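You operate a simulated robot arm through the tools that you are given. There is no shell and no other tool. Be economical: measure what you need, move in short steps, check, and stop when the job is done.

You are at the controls of a simulated robot arm. One attempt, no reset.

Task
Put the dressing bottle on the pink saucer.

Only the result counts: the job must be done as asked and must still hold three seconds after the hand-in. Knocking over, shifting, dropping, spilling or breaking anything else fails it.

Robot
A 7-joint arm with a two-finger parallel gripper, fixed in place. Base frame: the origin is at the foot of the arm, x ahead of it, y to its left, z up; the work surface is at about z = 0. Lengths are in m, angles in rad, forces in N, time in s.
With the tool pointing down near the work surface it reaches from about 0.22 to 0.58 m from the base axis. Its first joint turns from -1.152 to 1.152 rad. Payload 2.5 kg.
The tool frame sits at the grasp point between the pads (the TCP): z along the fingers, y along the line on which they close. The tips reach 0.023 m beyond it. Largest opening 0.094 m; finger width 0.038, thickness 0.01; the body of the gripper, 0.054 by 0.096 m, starts 0.039 m behind the TCP.
Orientation is told as [roll, pitch, yaw] about the base's x, y, z axes, in that order, counted from this pose: with the fingers straight down and closing along the base's y, the tool's x points along the base's -x, its y along +y and its z along -z.

Tools
- The arm moves only by the tool send_rows. Its arguments are lists of equal length, an entry for each row: "linear": the shift along the base's x, y, z in m, a list of three; "spin": the turn about the base's z in degrees; "fingers": the opening, from 0 (shut) to 1 (fully open). In form: {"linear": [[dx, dy, dz], ...], "spin": [spin, ...], "fingers": [fingers, ...]}. A call has 1 to 20 rows; each row is the pose to reach, as a shift and turn from the pose commanded when the call began. Rows are played at 5 a second. More than 0.05 m and 0.15 rad between two rows, or a gripper value outside its range, and nothing of the call is played. Where a pose cannot be reached the arm comes as near as it can. A force on the tool above 40 N (or 10 N above the force at the start of the call, whichever is more), or a blocked arm, ends the call early, and 0.2 s more pass. The fingers move at their own pace (about 0.108 m/s each) and stop on an object; they squeeze with about 20 N. The grip force told is the motor's: it shows also when the fingers shut on nothing. Time passes only in rows, and 0.2 s behind the last, so rows that repeat a pose let the fingers close. The reply holds the time, the measured pose of the TCP, the force on the tool along the base axes, the opening and the grip force, in the units named above and with some noise, and new pictures: "pictures" is both (left out), scene, wrist or none.
- Cameras (640 x 400 px; columns grow to the right, rows downward): "scene" is fixed at [0.0981, -0.4107, 0.5522]; the picture's right is [0.93, -0.36, 0.00], its down [-0.24, -0.61, -0.75] and it looks along [0.27, 0.70, -0.66] (base axes); focal length 313 px, centre (320, 200). "wrist" rides on the gripper at [0.086, 0.016, -0.074] in the tool frame; the picture's right is [-0.18, 0.98, 0.00], its down [-0.58, -0.11, -0.81] and it looks along [-0.79, -0.15, 0.59] (tool axes); focal length 243 px, centre (320, 200). There is no depth. A picture from a camera that has moved, and an enlarged one, comes with that camera's place and axes in the base frame and with its lens. The place of the scene camera against the robot may be out by one fixed shift of up to 0.025 m in any direction.
- zoom(camera, box): a new picture of the part [left, top, right, bottom] of that camera's present view, enlarged. It takes no simulated time.
- job_done(): hands the job in; it is judged then, once.

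Go step by step. Nothing tells you positions but the pictures and the camera data: compare them with the known pose of the tool, close in by small moves and look again before you grip or let go. The budget is 90 turns and 200 pictures, counting those below and the enlarged ones. Unless the task says otherwise, let go and move clear before handing in, and close with one line.

The tools are called after ">>>" by a JSON object that holds its "op" and its "data". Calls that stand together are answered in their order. send_rows: Moves the arm, as the interface text tells. Its arguments: {"type":"object","properties":{"linear":{"type":"array"},"spin":{"type":"array"},"fingers":{"type":"array"},"pictures":{"type":"string","enum":["both","scene","wrist","none"]}},"required":["linear","spin","fingers"]} The other tools are called the same way: zoom (camera, box) takes an enlarged picture of a part of a camera's view; job_done () hands the job in.

At the start:

```text
time: 0.0
tool_pos: [0.3442, -0.02, 0.2527]
tcp_rot: [0.0, -0.001, -0.001]
ft_force: [0.0, 0.1, -0.1]
grip_width: 0.094
grasp_force: 0.0
```

scene: 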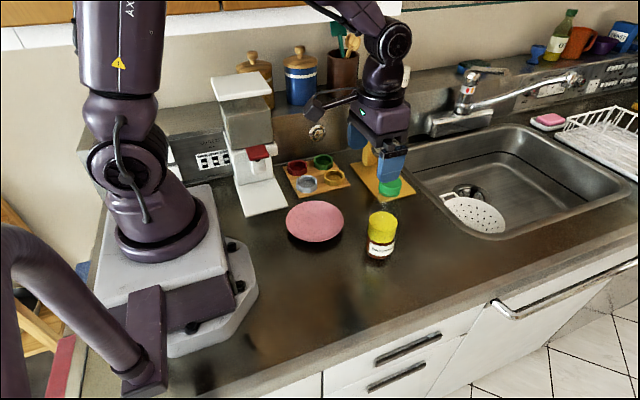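
wrist: 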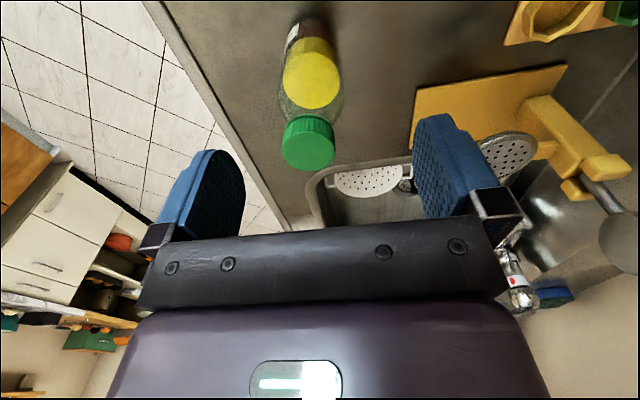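

I see a jar with a yellow cap, a green-capped item near the gripper and the pink saucer. I'll zoom in to find out which of them is the dressing bottle.

>>> {"op": "zoom", "data": {"camera": "scene", "box": [270, 120, 450, 280]}}

>>> {"op": "zoom", "data": {"camera": "wrist", "box": [220, 0, 420, 200]}}

>>> {"op": "zoom", "data": {"camera": "scene", "box": [500, 0, 640, 90]}}

```text
2.50 times, centred on (360, 200) of scene
camera zoom: at [0.0981, -0.4107, 0.5522], right [0.93, -0.36, 0.0], down [-0.24, -0.61, -0.75], along [0.27, 0.7, -0.66], focal length 782 px, centre (220, 200)
```

zoom: 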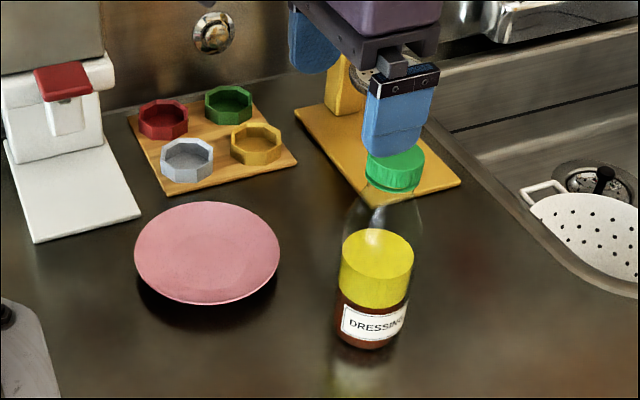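

```text
2.00 times, centred on (320, 100) of wrist
camera zoom: at [0.2591, -0.0041, 0.3282], right [0.18, 0.98, 0.0], down [0.58, -0.11, 0.81], along [0.79, -0.15, -0.59], focal length 485 px, centre (320, 400)
```

zoom: 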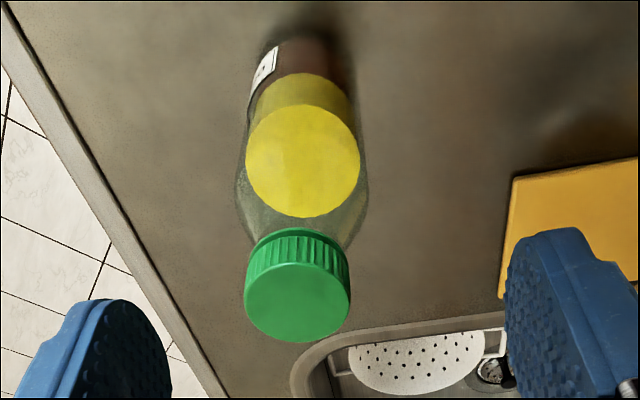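

```text
4.44 times, centred on (570, 45) of scene
camera zoom: at [0.0981, -0.4107, 0.5522], right [0.93, -0.36, 0.0], down [-0.24, -0.61, -0.75], along [0.27, 0.7, -0.66], focal length 1390 px, centre (-791, 889)
```

zoom: 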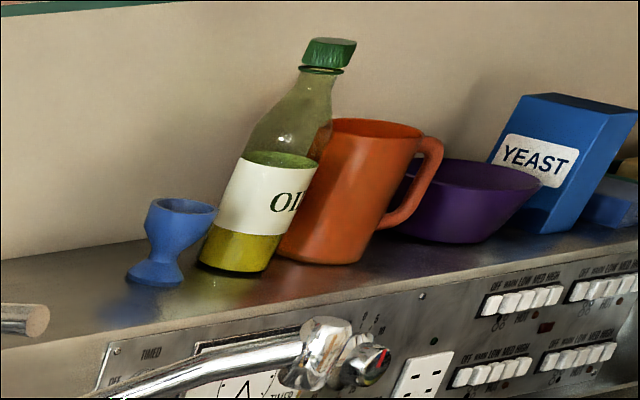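

The bottle with the green cap carries a DRESSING label. It stands near (0.37, -0.035) and is about 0.2 m tall; the saucer is near (0.27, 0.095). I'll rise and back off to get a second wrist view of both.

>>> {"op": "send_rows", "data": {"linear": [[0, 0, 0.03], [0, 0, 0.06], [-0.04, 0.02, 0.06], [-0.08, 0.04, 0.06], [-0.1, 0.06, 0.06], [-0.1, 0.06, 0.06]], "spin": [0, 0, 0, 0, 0, 0], "fingers": [1, 1, 1, 1, 1, 1]}}

```text
time: 1.4
tool_pos: [0.2426, 0.0442, 0.3123]
tcp_rot: [0.0, 0.001, 0.0]
ft_force: [-0.2, -0.2, 0.0]
grip_width: 0.0938
grasp_force: 0.0
camera wrist: at [0.1571, 0.0591, 0.3883], right [0.18, 0.98, 0.0], down [0.58, -0.11, 0.81], along [0.79, -0.15, -0.59], focal length 243 px, centre (320, 200)
```

scene: 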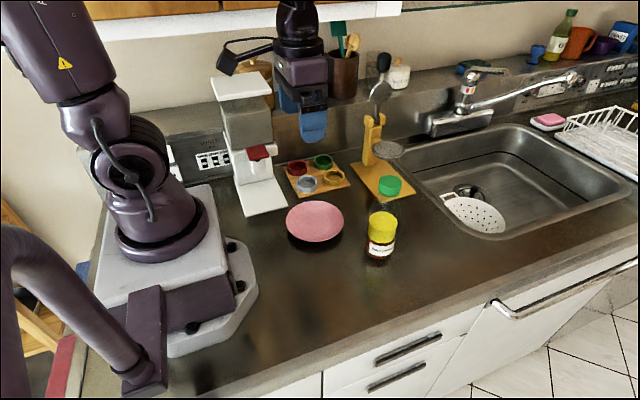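
wrist: 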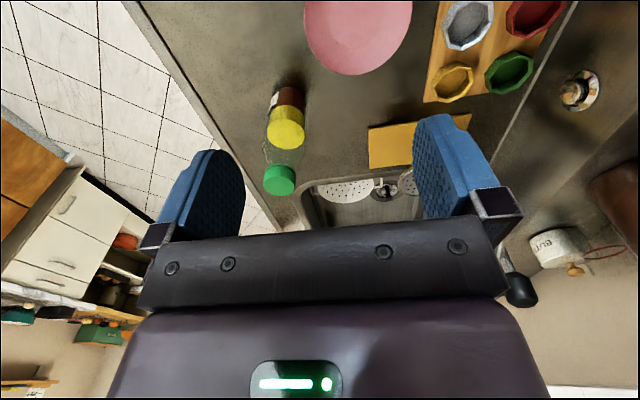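

>>> {"op": "zoom", "data": {"camera": "wrist", "box": [240, 0, 440, 200]}}

>>> {"op": "zoom", "data": {"camera": "scene", "box": [270, 160, 430, 270]}}

```text
2.00 times, centred on (340, 100) of wrist
camera zoom: at [0.1571, 0.0591, 0.3883], right [0.18, 0.98, 0.0], down [0.58, -0.11, 0.81], along [0.79, -0.15, -0.59], focal length 485 px, centre (280, 400)
```

zoom: 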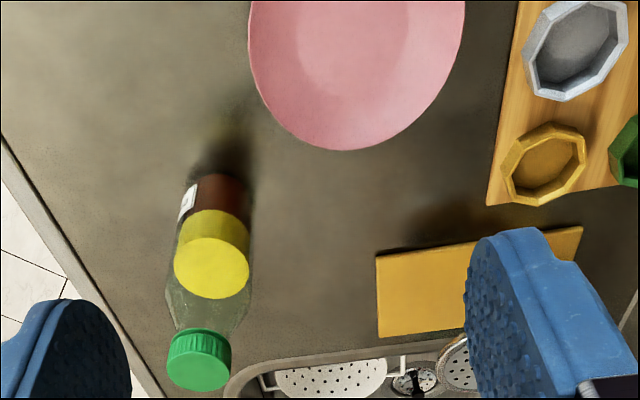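

```text
3.64 times, centred on (350, 215) of scene
camera zoom: at [0.0981, -0.4107, 0.5522], right [0.93, -0.36, 0.0], down [-0.24, -0.61, -0.75], along [0.27, 0.7, -0.66], focal length 1137 px, centre (211, 146)
```

zoom: 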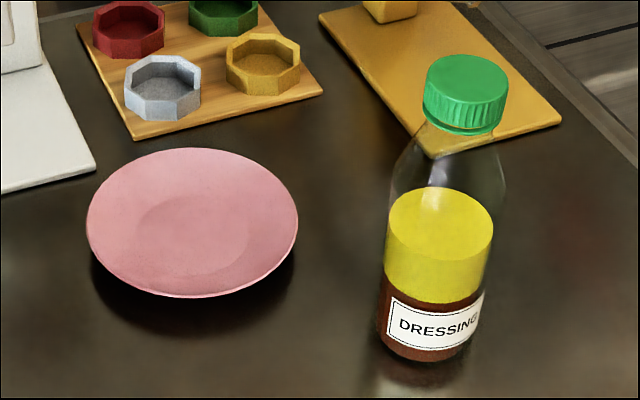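

The two wrist views triangulate to a cap top at (0.381, -0.036, 0.188), with the saucer centre near (0.277, 0.087). Next I move above the cap.

>>> {"op": "send_rows", "data": {"linear": [[0.035, -0.02, 0], [0.07, -0.04, 0], [0.105, -0.06, 0], [0.137, -0.076, 0], [0.137, -0.076, -0.03], [0.137, -0.076, -0.06], [0.137, -0.076, -0.06], [0.137, -0.076, -0.06]], "spin": [0, 0, 0, 0, 0, 0, 0, 0], "fingers": [1, 1, 1, 1, 1, 1, 1, 1]}}

```text
time: 3.2
tool_pos: [0.3813, -0.0344, 0.2524]
tcp_rot: [-0.002, -0.001, 0.002]
ft_force: [0.0, -0.3, -0.3]
grip_width: 0.0942
grasp_force: 0.1
camera wrist: at [0.295, -0.0193, 0.3287], right [0.18, 0.98, 0.0], down [0.58, -0.11, 0.81], along [0.79, -0.15, -0.59], focal length 243 px, centre (320, 200)
```

scene: 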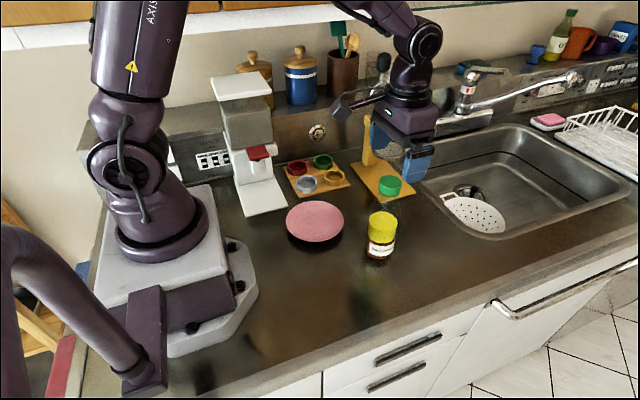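
wrist: 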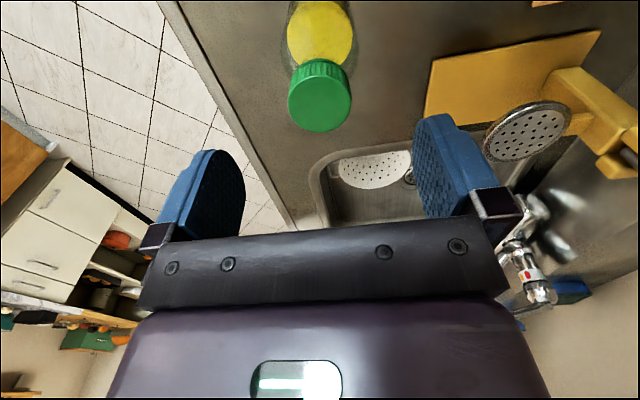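

The cap's new sighting agrees with (0.381, -0.036). I'll check the scene close up for finger-to-cap alignment before descending.

>>> {"op": "zoom", "data": {"camera": "scene", "box": [340, 90, 460, 210]}}

>>> {"op": "zoom", "data": {"camera": "wrist", "box": [220, 0, 420, 200]}}

```text
3.33 times, centred on (400, 150) of scene
camera zoom: at [0.0981, -0.4107, 0.5522], right [0.93, -0.36, 0.0], down [-0.24, -0.61, -0.75], along [0.27, 0.7, -0.66], focal length 1042 px, centre (53, 367)
```

zoom: 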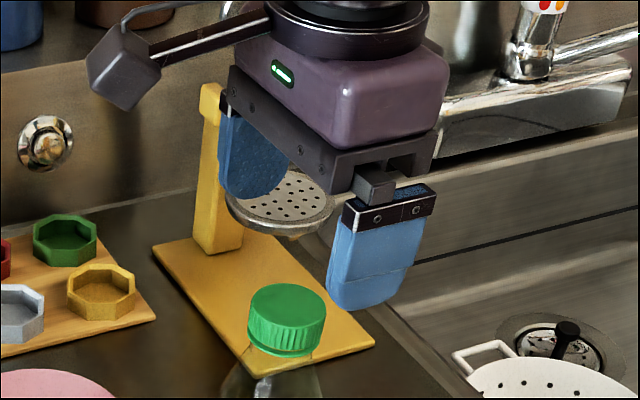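

```text
2.00 times, centred on (320, 100) of wrist
camera zoom: at [0.295, -0.0193, 0.3287], right [0.18, 0.98, 0.0], down [0.58, -0.11, 0.81], along [0.79, -0.15, -0.59], focal length 485 px, centre (320, 400)
```

zoom: 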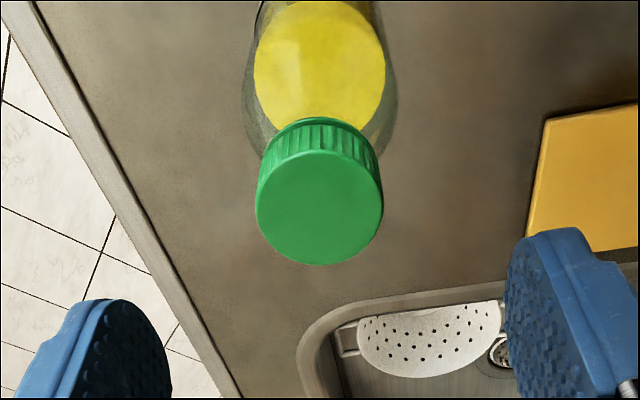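

Alignment is good to within a few mm. I'll descend around the cap, fingers open, and look again.

>>> {"op": "send_rows", "data": {"linear": [[0, 0, -0.02], [0, 0, -0.04], [0, 0, -0.055], [0, 0, -0.065], [0, 0, -0.072], [0, 0, -0.072]], "spin": [0, 0, 0, 0, 0, 0], "fingers": [1, 1, 1, 1, 1, 1]}}

>>> {"op": "zoom", "data": {"camera": "scene", "box": [330, 130, 450, 270]}}

```text
time: 4.6
tool_pos: [0.3814, -0.0347, 0.1794]
tcp_rot: [-0.001, 0.001, -0.002]
ft_force: [-0.4, 0.3, 0.0]
grip_width: 0.0938
grasp_force: 0.0
camera wrist: at [0.2957, -0.0191, 0.2567], right [0.18, 0.98, 0.0], down [0.58, -0.11, 0.81], along [0.79, -0.15, -0.59], focal length 243 px, centre (320, 200)
```

scene: 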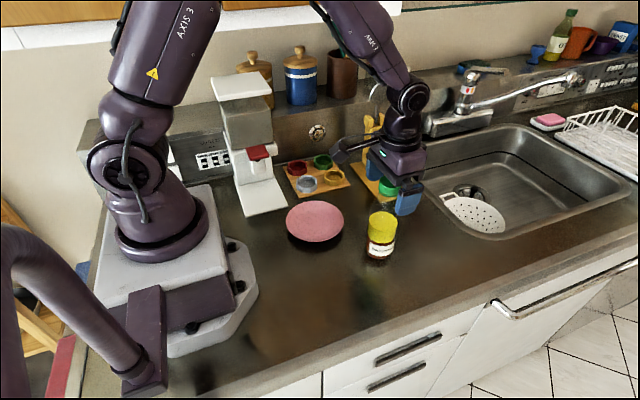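
wrist: 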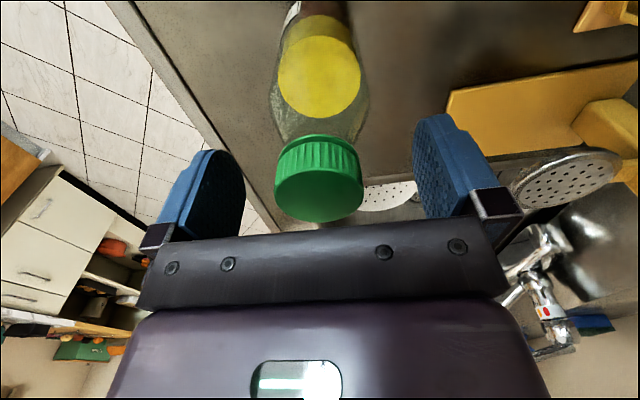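

```text
2.86 times, centred on (390, 200) of scene
camera zoom: at [0.0981, -0.4107, 0.5522], right [0.93, -0.36, 0.0], down [-0.24, -0.61, -0.75], along [0.27, 0.7, -0.66], focal length 893 px, centre (120, 200)
```

zoom: 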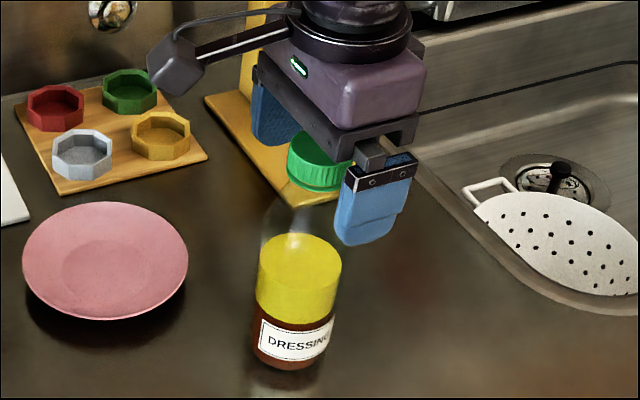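

The cap is centred between the pads and lies about at TCP height. Closing now.

>>> {"op": "send_rows", "data": {"linear": [[0, 0, 0], [0, 0, 0], [0, 0, 0], [0, 0, 0], [0, 0, 0]], "spin": [0, 0, 0, 0, 0], "fingers": [0.7, 0.4, 0.2, 0, 0]}}

>>> {"op": "zoom", "data": {"camera": "scene", "box": [330, 130, 450, 270]}}

```text
time: 5.8
tool_pos: [0.3816, -0.035, 0.1806]
tcp_rot: [0.0, 0.001, 0.0]
ft_force: [0.3, -0.2, 1.5]
grip_width: 0.0413
grasp_force: 19.8
camera wrist: at [0.2958, -0.0192, 0.2569], right [0.18, 0.98, 0.0], down [0.58, -0.11, 0.81], along [0.79, -0.15, -0.59], focal length 243 px, centre (320, 200)
```

scene: 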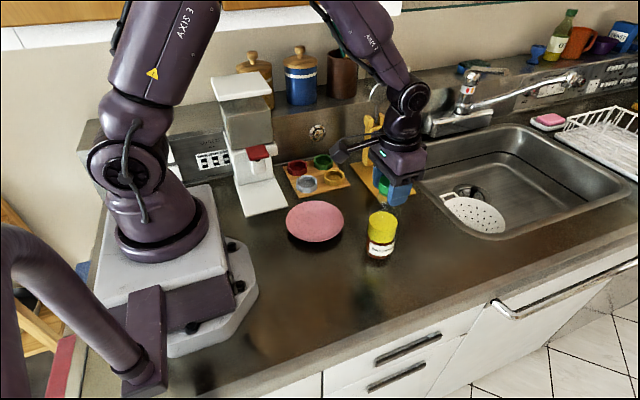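
wrist: 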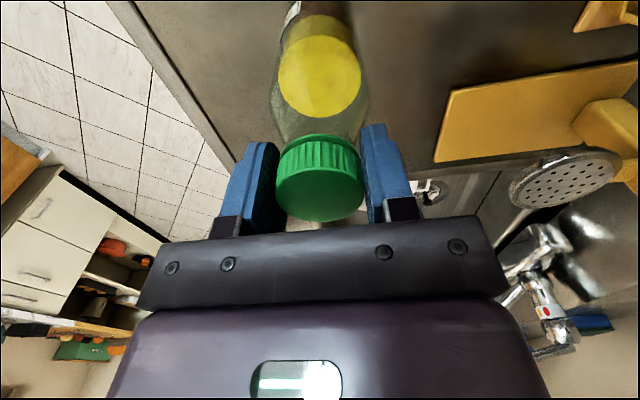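

```text
2.86 times, centred on (390, 200) of scene
camera zoom: at [0.0981, -0.4107, 0.5522], right [0.93, -0.36, 0.0], down [-0.24, -0.61, -0.75], along [0.27, 0.7, -0.66], focal length 893 px, centre (120, 200)
```

zoom: 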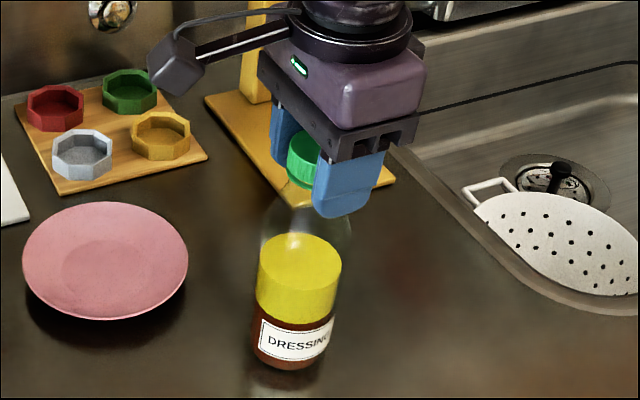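

I have a firm grip on the cap (0.041 m wide). Lifting straight up slowly.

>>> {"op": "send_rows", "data": {"linear": [[0, 0, 0.005], [0, 0, 0.015], [0, 0, 0.03], [0, 0, 0.045], [0, 0, 0.06], [0, 0, 0.06]], "spin": [0, 0, 0, 0, 0, 0], "fingers": [0, 0, 0, 0, 0, 0]}}

>>> {"op": "zoom", "data": {"camera": "scene", "box": [270, 120, 450, 280]}}

```text
time: 7.2
tool_pos: [0.3834, -0.0359, 0.2407]
tcp_rot: [-0.001, -0.001, 0.0]
ft_force: [0.8, -0.1, -4.5]
grip_width: 0.0411
grasp_force: 20.2
camera wrist: at [0.2973, -0.021, 0.3171], right [0.18, 0.98, 0.0], down [0.58, -0.11, 0.81], along [0.79, -0.15, -0.59], focal length 243 px, centre (320, 200)
```

scene: 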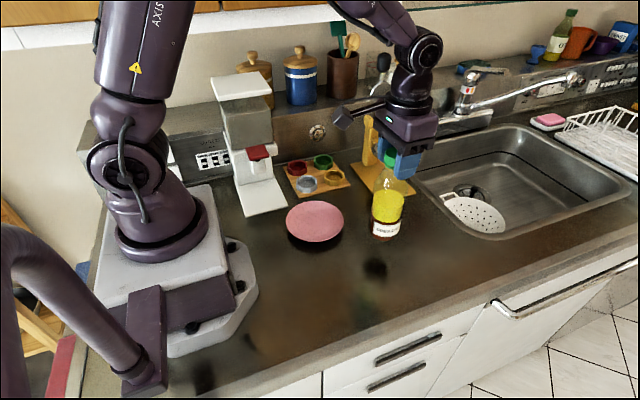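
wrist: 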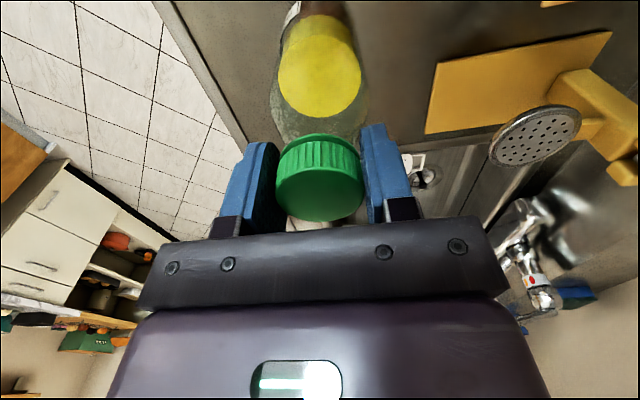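

```text
2.50 times, centred on (360, 200) of scene
camera zoom: at [0.0981, -0.4107, 0.5522], right [0.93, -0.36, 0.0], down [-0.24, -0.61, -0.75], along [0.27, 0.7, -0.66], focal length 782 px, centre (220, 200)
```

zoom: 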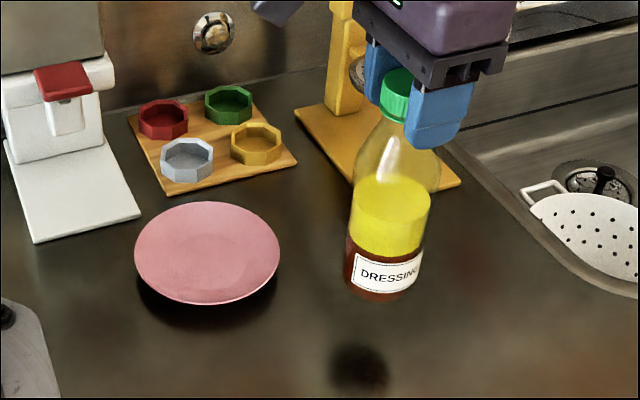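

The bottle came up cleanly and hangs straight. I'll carry it over the saucer by about (-0.104, +0.122) in small steps.

>>> {"op": "send_rows", "data": {"linear": [[-0.006, 0.008, 0], [-0.018, 0.022, 0], [-0.032, 0.038, 0], [-0.046, 0.055, 0], [-0.06, 0.072, 0], [-0.074, 0.088, 0], [-0.088, 0.104, 0], [-0.098, 0.116, 0], [-0.104, 0.122, 0], [-0.104, 0.122, 0], [-0.104, 0.122, 0]], "spin": [0, 0, 0, 0, 0, 0, 0, 0, 0, 0, 0], "fingers": [0, 0, 0, 0, 0, 0, 0, 0, 0, 0, 0]}}

>>> {"op": "zoom", "data": {"camera": "scene", "box": [240, 120, 400, 260]}}

>>> {"op": "zoom", "data": {"camera": "wrist", "box": [220, 0, 420, 200]}}

```text
time: 9.6
tool_pos: [0.2786, 0.0869, 0.2393]
tcp_rot: [0.001, 0.0, 0.001]
ft_force: [-0.8, 0.1, -3.6]
grip_width: 0.041
grasp_force: 19.5
camera wrist: at [0.1925, 0.1022, 0.315], right [0.18, 0.98, 0.0], down [0.58, -0.11, 0.81], along [0.79, -0.15, -0.59], focal length 243 px, centre (320, 200)
```

scene: 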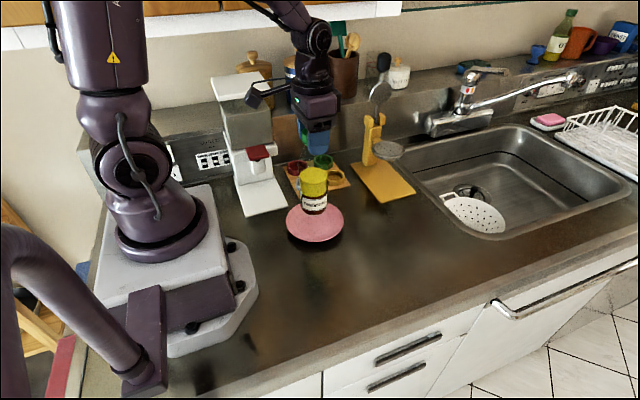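
wrist: 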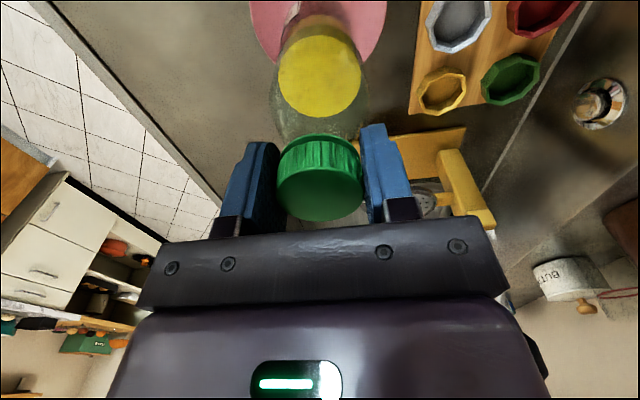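

```text
2.86 times, centred on (320, 190) of scene
camera zoom: at [0.0981, -0.4107, 0.5522], right [0.93, -0.36, 0.0], down [-0.24, -0.61, -0.75], along [0.27, 0.7, -0.66], focal length 893 px, centre (320, 229)
```

zoom: 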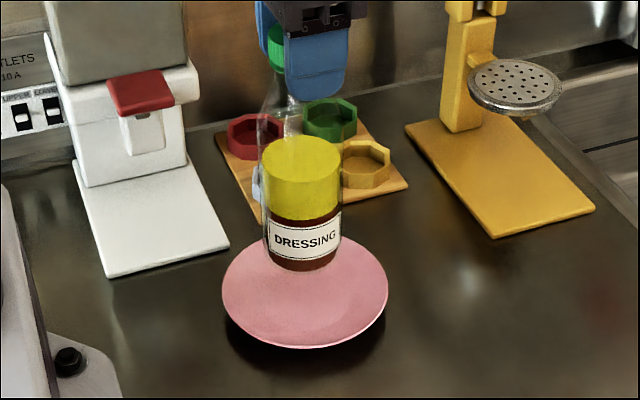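

```text
2.00 times, centred on (320, 100) of wrist
camera zoom: at [0.1925, 0.1022, 0.315], right [0.18, 0.98, 0.0], down [0.58, -0.11, 0.81], along [0.79, -0.15, -0.59], focal length 485 px, centre (320, 400)
```

zoom: 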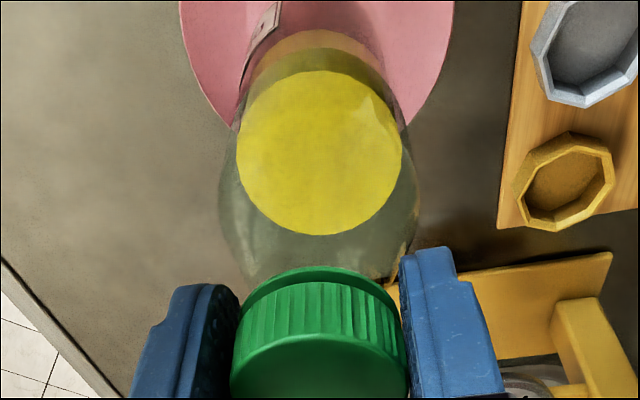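

The bottle hangs over the saucer centre. I'll lower it most of the way and recheck.

>>> {"op": "send_rows", "data": {"linear": [[0, 0, -0.01], [0, 0, -0.02], [0, 0, -0.03], [0, 0, -0.036], [0, 0, -0.036]], "spin": [0, 0, 0, 0, 0], "fingers": [0, 0, 0, 0, 0], "pictures": "wrist"}}

>>> {"op": "zoom", "data": {"camera": "scene", "box": [270, 170, 370, 260]}}

```text
time: 10.8
tool_pos: [0.2784, 0.0855, 0.2031]
tcp_rot: [0.001, 0.0, 0.0]
ft_force: [-0.6, -0.2, -4.9]
grip_width: 0.0411
grasp_force: 19.6
camera wrist: at [0.1917, 0.1017, 0.2797], right [0.18, 0.98, 0.0], down [0.58, -0.11, 0.81], along [0.79, -0.15, -0.59], focal length 243 px, centre (320, 200)
```

wrist: 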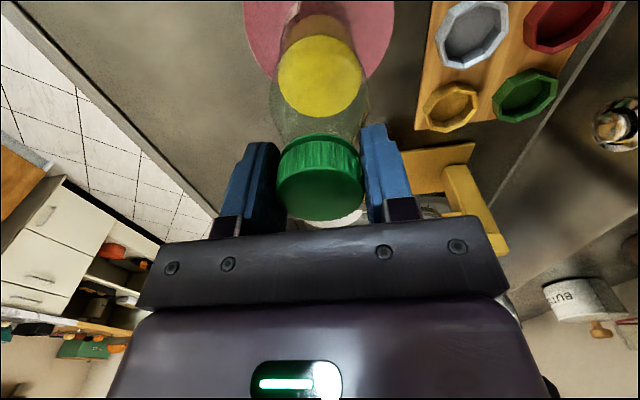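

```text
4.44 times, centred on (320, 215) of scene
camera zoom: at [0.0981, -0.4107, 0.5522], right [0.93, -0.36, 0.0], down [-0.24, -0.61, -0.75], along [0.27, 0.7, -0.66], focal length 1390 px, centre (320, 133)
```

zoom: 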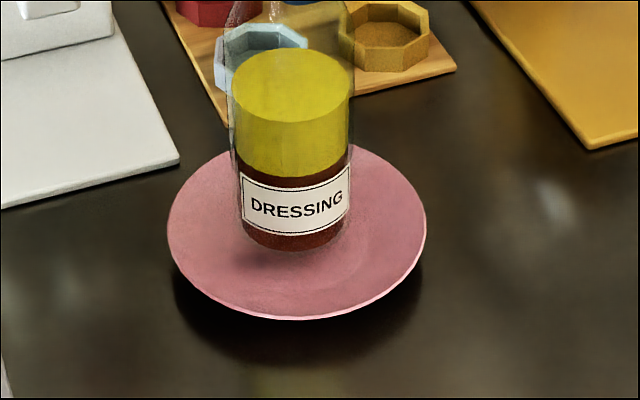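

Still centred, about 15 mm above the well. I'll lower it further with a slight -y trim.

>>> {"op": "send_rows", "data": {"linear": [[0, -0.002, -0.002], [0, -0.003, -0.004], [0, -0.003, -0.007], [0, -0.003, -0.009], [0, -0.003, -0.009]], "spin": [0, 0, 0, 0, 0], "fingers": [0, 0, 0, 0, 0], "pictures": "none"}}

>>> {"op": "zoom", "data": {"camera": "scene", "box": [270, 170, 370, 260]}}

```text
time: 12.0
tool_pos: [0.2766, 0.0829, 0.1944]
tcp_rot: [0.001, -0.001, -0.001]
ft_force: [-0.4, -0.1, -4.3]
grip_width: 0.0411
grasp_force: 20.3
```

```text
4.44 times, centred on (320, 215) of scene
camera zoom: at [0.0981, -0.4107, 0.5522], right [0.93, -0.36, 0.0], down [-0.24, -0.61, -0.75], along [0.27, 0.7, -0.66], focal length 1390 px, centre (320, 133)
```

zoom: 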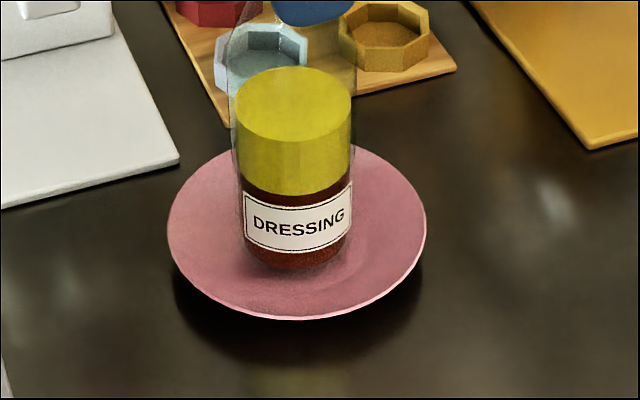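

>>> {"op": "send_rows", "data": {"linear": [[0, 0, -0.001], [0, 0, -0.002], [0, 0, -0.003], [0, 0, -0.003]], "spin": [0, 0, 0, 0], "fingers": [0, 0, 0, 0], "pictures": "none"}}

```text
time: 13.0
tool_pos: [0.2769, 0.0838, 0.1919]
tcp_rot: [0.001, 0.0, 0.0]
ft_force: [1.1, -0.3, -4.6]
grip_width: 0.0411
grasp_force: 19.7
```

The bottle's full weight is still on the gripper, so it hasn't touched yet. Lowering a little further.

>>> {"op": "send_rows", "data": {"linear": [[0, 0, -0.001], [0, 0, -0.002], [0, 0, -0.003], [0, 0, -0.003]], "spin": [0, 0, 0, 0], "fingers": [0, 0, 0, 0], "pictures": "none"}}

>>> {"op": "zoom", "data": {"camera": "scene", "box": [270, 170, 370, 260]}}

```text
time: 14.0
tool_pos: [0.2779, 0.0842, 0.1873]
tcp_rot: [0.001, -0.002, 0.0]
ft_force: [-0.3, 0.9, -4.3]
grip_width: 0.0409
grasp_force: 20.2
```

```text
4.44 times, centred on (320, 215) of scene
camera zoom: at [0.0981, -0.4107, 0.5522], right [0.93, -0.36, 0.0], down [-0.24, -0.61, -0.75], along [0.27, 0.7, -0.66], focal length 1390 px, centre (320, 133)
```

zoom: 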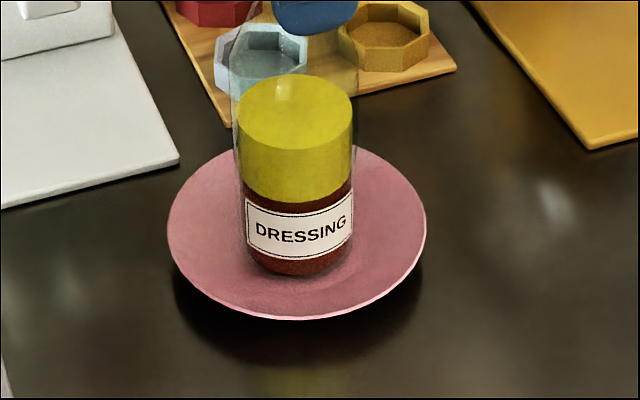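

Very close now; the weight still shows. Continuing down by 2 mm.

>>> {"op": "send_rows", "data": {"linear": [[0, 0, -0.001], [0, 0, -0.002], [0, 0, -0.002]], "spin": [0, 0, 0], "fingers": [0, 0, 0], "pictures": "none"}}

```text
time: 14.8
tool_pos: [0.2771, 0.084, 0.1869]
tcp_rot: [0.001, -0.001, 0.0]
ft_force: [-0.2, -0.7, -4.1]
grip_width: 0.0408
grasp_force: 20.1
```

>>> {"op": "send_rows", "data": {"linear": [[0, 0, -0.001], [0, 0, -0.002], [0, 0, -0.002]], "spin": [0, 0, 0], "fingers": [0, 0, 0], "pictures": "none"}}

>>> {"op": "zoom", "data": {"camera": "scene", "box": [270, 170, 370, 260]}}

```text
time: 15.6
tool_pos: [0.2791, 0.0841, 0.1866]
tcp_rot: [0.0, -0.004, 0.0]
ft_force: [-5.4, -0.3, 31.0]
grip_width: 0.041
grasp_force: 20.3
```

```text
4.44 times, centred on (320, 215) of scene
camera zoom: at [0.098, -0.4107, 0.5522], right [0.93, -0.36, 0.0], down [-0.24, -0.61, -0.75], along [0.27, 0.7, -0.66], focal length 1390 px, centre (320, 133)
```

zoom: 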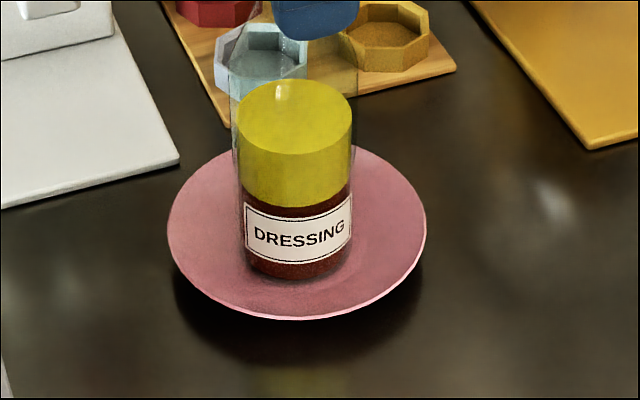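

Contact: the force went to +31 N. I'll ease up 1 mm to unload it, keeping the grip.

>>> {"op": "send_rows", "data": {"linear": [[0, 0, 0.0008], [0, 0, 0.0008]], "spin": [0, 0], "fingers": [0, 0], "pictures": "none"}}

```text
time: 16.2
tool_pos: [0.2774, 0.0826, 0.1861]
tcp_rot: [0.0, -0.003, 0.0]
ft_force: [1.2, -1.5, 20.6]
grip_width: 0.0409
grasp_force: 20.0
```

>>> {"op": "send_rows", "data": {"linear": [[0, 0, 0.0008], [0, 0, 0.0008]], "spin": [0, 0], "fingers": [0, 0], "pictures": "none"}}

```text
time: 16.8
tool_pos: [0.2776, 0.0844, 0.1861]
tcp_rot: [0.0, 0.0, -0.001]
ft_force: [3.8, 0.0, 11.0]
grip_width: 0.0411
grasp_force: 19.9
```

>>> {"op": "send_rows", "data": {"linear": [[0, 0, 0.0007], [0, 0, 0.0007]], "spin": [0, 0], "fingers": [0, 0], "pictures": "none"}}

>>> {"op": "zoom", "data": {"camera": "scene", "box": [250, 120, 390, 260]}}

```text
time: 17.4
tool_pos: [0.2755, 0.0822, 0.1861]
tcp_rot: [-0.003, 0.005, 0.0]
ft_force: [0.4, 0.0, -3.8]
grip_width: 0.0414
grasp_force: 19.8
```

```text
2.86 times, centred on (320, 190) of scene
camera zoom: at [0.0981, -0.4107, 0.5522], right [0.93, -0.36, 0.0], down [-0.24, -0.61, -0.75], along [0.27, 0.7, -0.66], focal length 893 px, centre (320, 229)
```

zoom: 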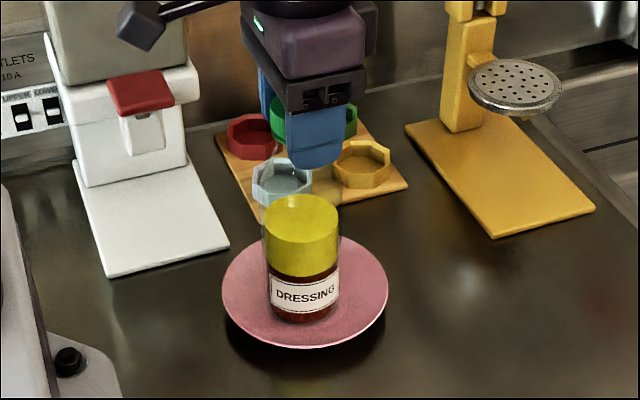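

The load is back to about the bottle's weight, so it is at the touch point. I'll settle 0.5 mm and open the fingers gradually.

>>> {"op": "send_rows", "data": {"linear": [[0, 0, -0.0004], [0, 0, -0.0004], [0, 0, -0.0004], [0, 0, -0.0004], [0, 0, -0.0004], [0, 0, -0.0004]], "spin": [0, 0, 0, 0, 0, 0], "fingers": [0, 0.45, 0.55, 0.7, 0.9, 1]}}

>>> {"op": "zoom", "data": {"camera": "scene", "box": [250, 120, 390, 260]}}

```text
time: 18.8
tool_pos: [0.2772, 0.0824, 0.1872]
tcp_rot: [0.0, 0.0, 0.001]
ft_force: [-0.2, -0.8, 0.4]
grip_width: 0.0938
grasp_force: 0.3
camera wrist: at [0.1918, 0.0991, 0.2634], right [0.18, 0.98, 0.0], down [0.58, -0.11, 0.81], along [0.79, -0.15, -0.59], focal length 243 px, centre (320, 200)
```

scene: 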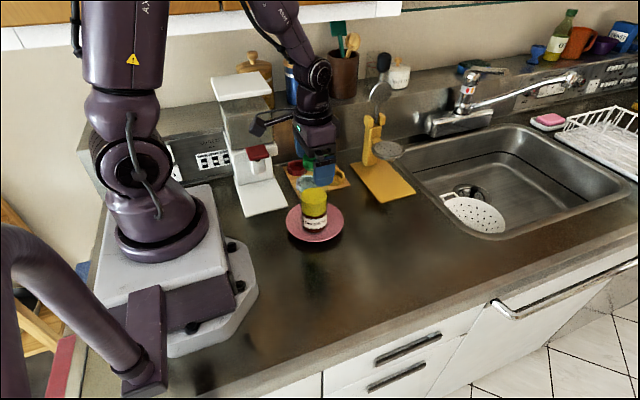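
wrist: 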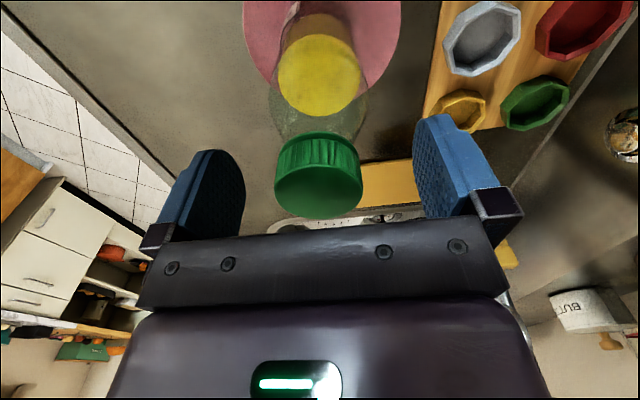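

```text
2.86 times, centred on (320, 190) of scene
camera zoom: at [0.0981, -0.4107, 0.5522], right [0.93, -0.36, 0.0], down [-0.24, -0.61, -0.75], along [0.27, 0.7, -0.66], focal length 893 px, centre (320, 229)
```

zoom: 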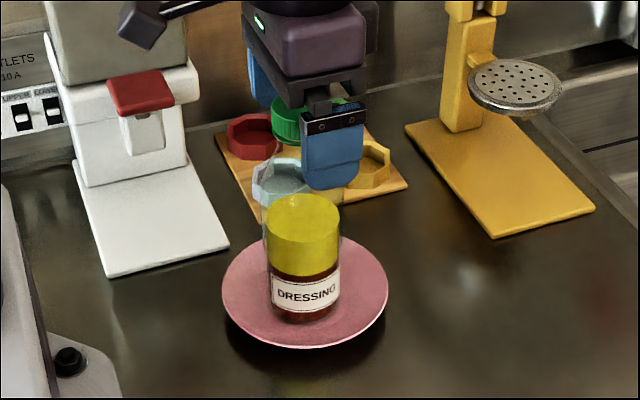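

The bottle stands free on the saucer, upright. I'll raise the open gripper straight up to clear it.

>>> {"op": "send_rows", "data": {"linear": [[0, 0, 0.01], [0, 0, 0.03], [0, 0, 0.06], [0, 0, 0.09], [0, 0, 0.11], [0, 0, 0.11]], "spin": [0, 0, 0, 0, 0, 0], "fingers": [1, 1, 1, 1, 1, 1]}}

>>> {"op": "zoom", "data": {"camera": "scene", "box": [250, 120, 390, 260]}}

```text
time: 20.2
tool_pos: [0.2779, 0.0826, 0.2974]
tcp_rot: [0.001, 0.001, 0.0]
ft_force: [0.1, 0.4, -0.4]
grip_width: 0.0939
grasp_force: 0.0
camera wrist: at [0.193, 0.0987, 0.374], right [0.18, 0.98, 0.0], down [0.58, -0.11, 0.81], along [0.79, -0.15, -0.59], focal length 243 px, centre (320, 200)
```

scene: 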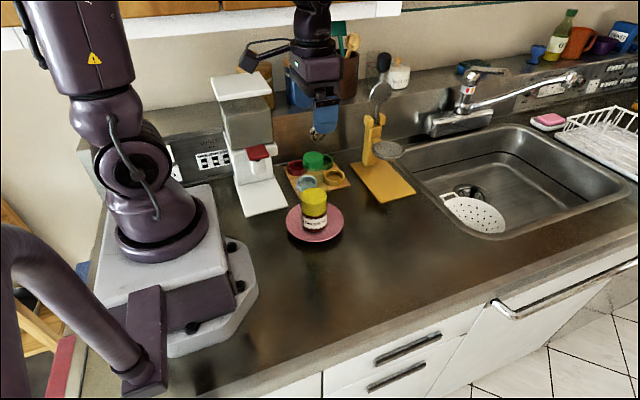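
wrist: 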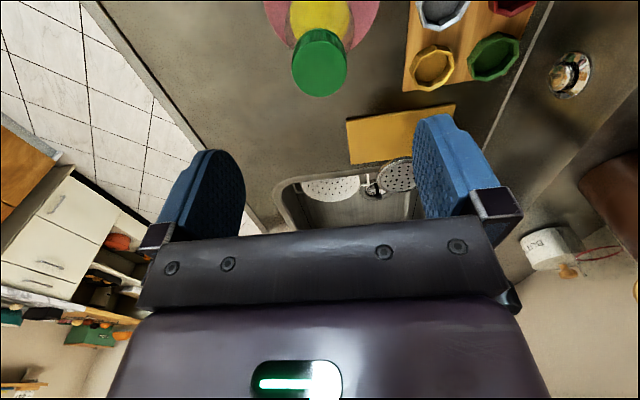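

```text
2.86 times, centred on (320, 190) of scene
camera zoom: at [0.0981, -0.4107, 0.5522], right [0.93, -0.36, 0.0], down [-0.24, -0.61, -0.75], along [0.27, 0.7, -0.66], focal length 893 px, centre (320, 229)
```

zoom: 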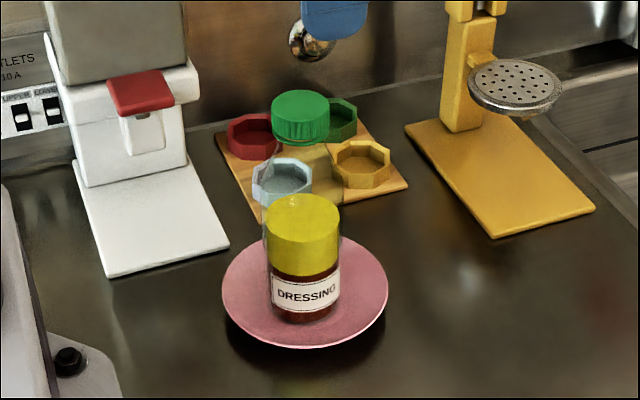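

The bottle stands upright and centred on the saucer, the gripper is clear and nothing else has moved. Handing in.

>>> {"op": "job_done", "data": {}}

```text
The job is handed in.
```

The dressing bottle is standing upright in the middle of the pink saucer, the gripper has let go and moved clear, and the job is handed in.
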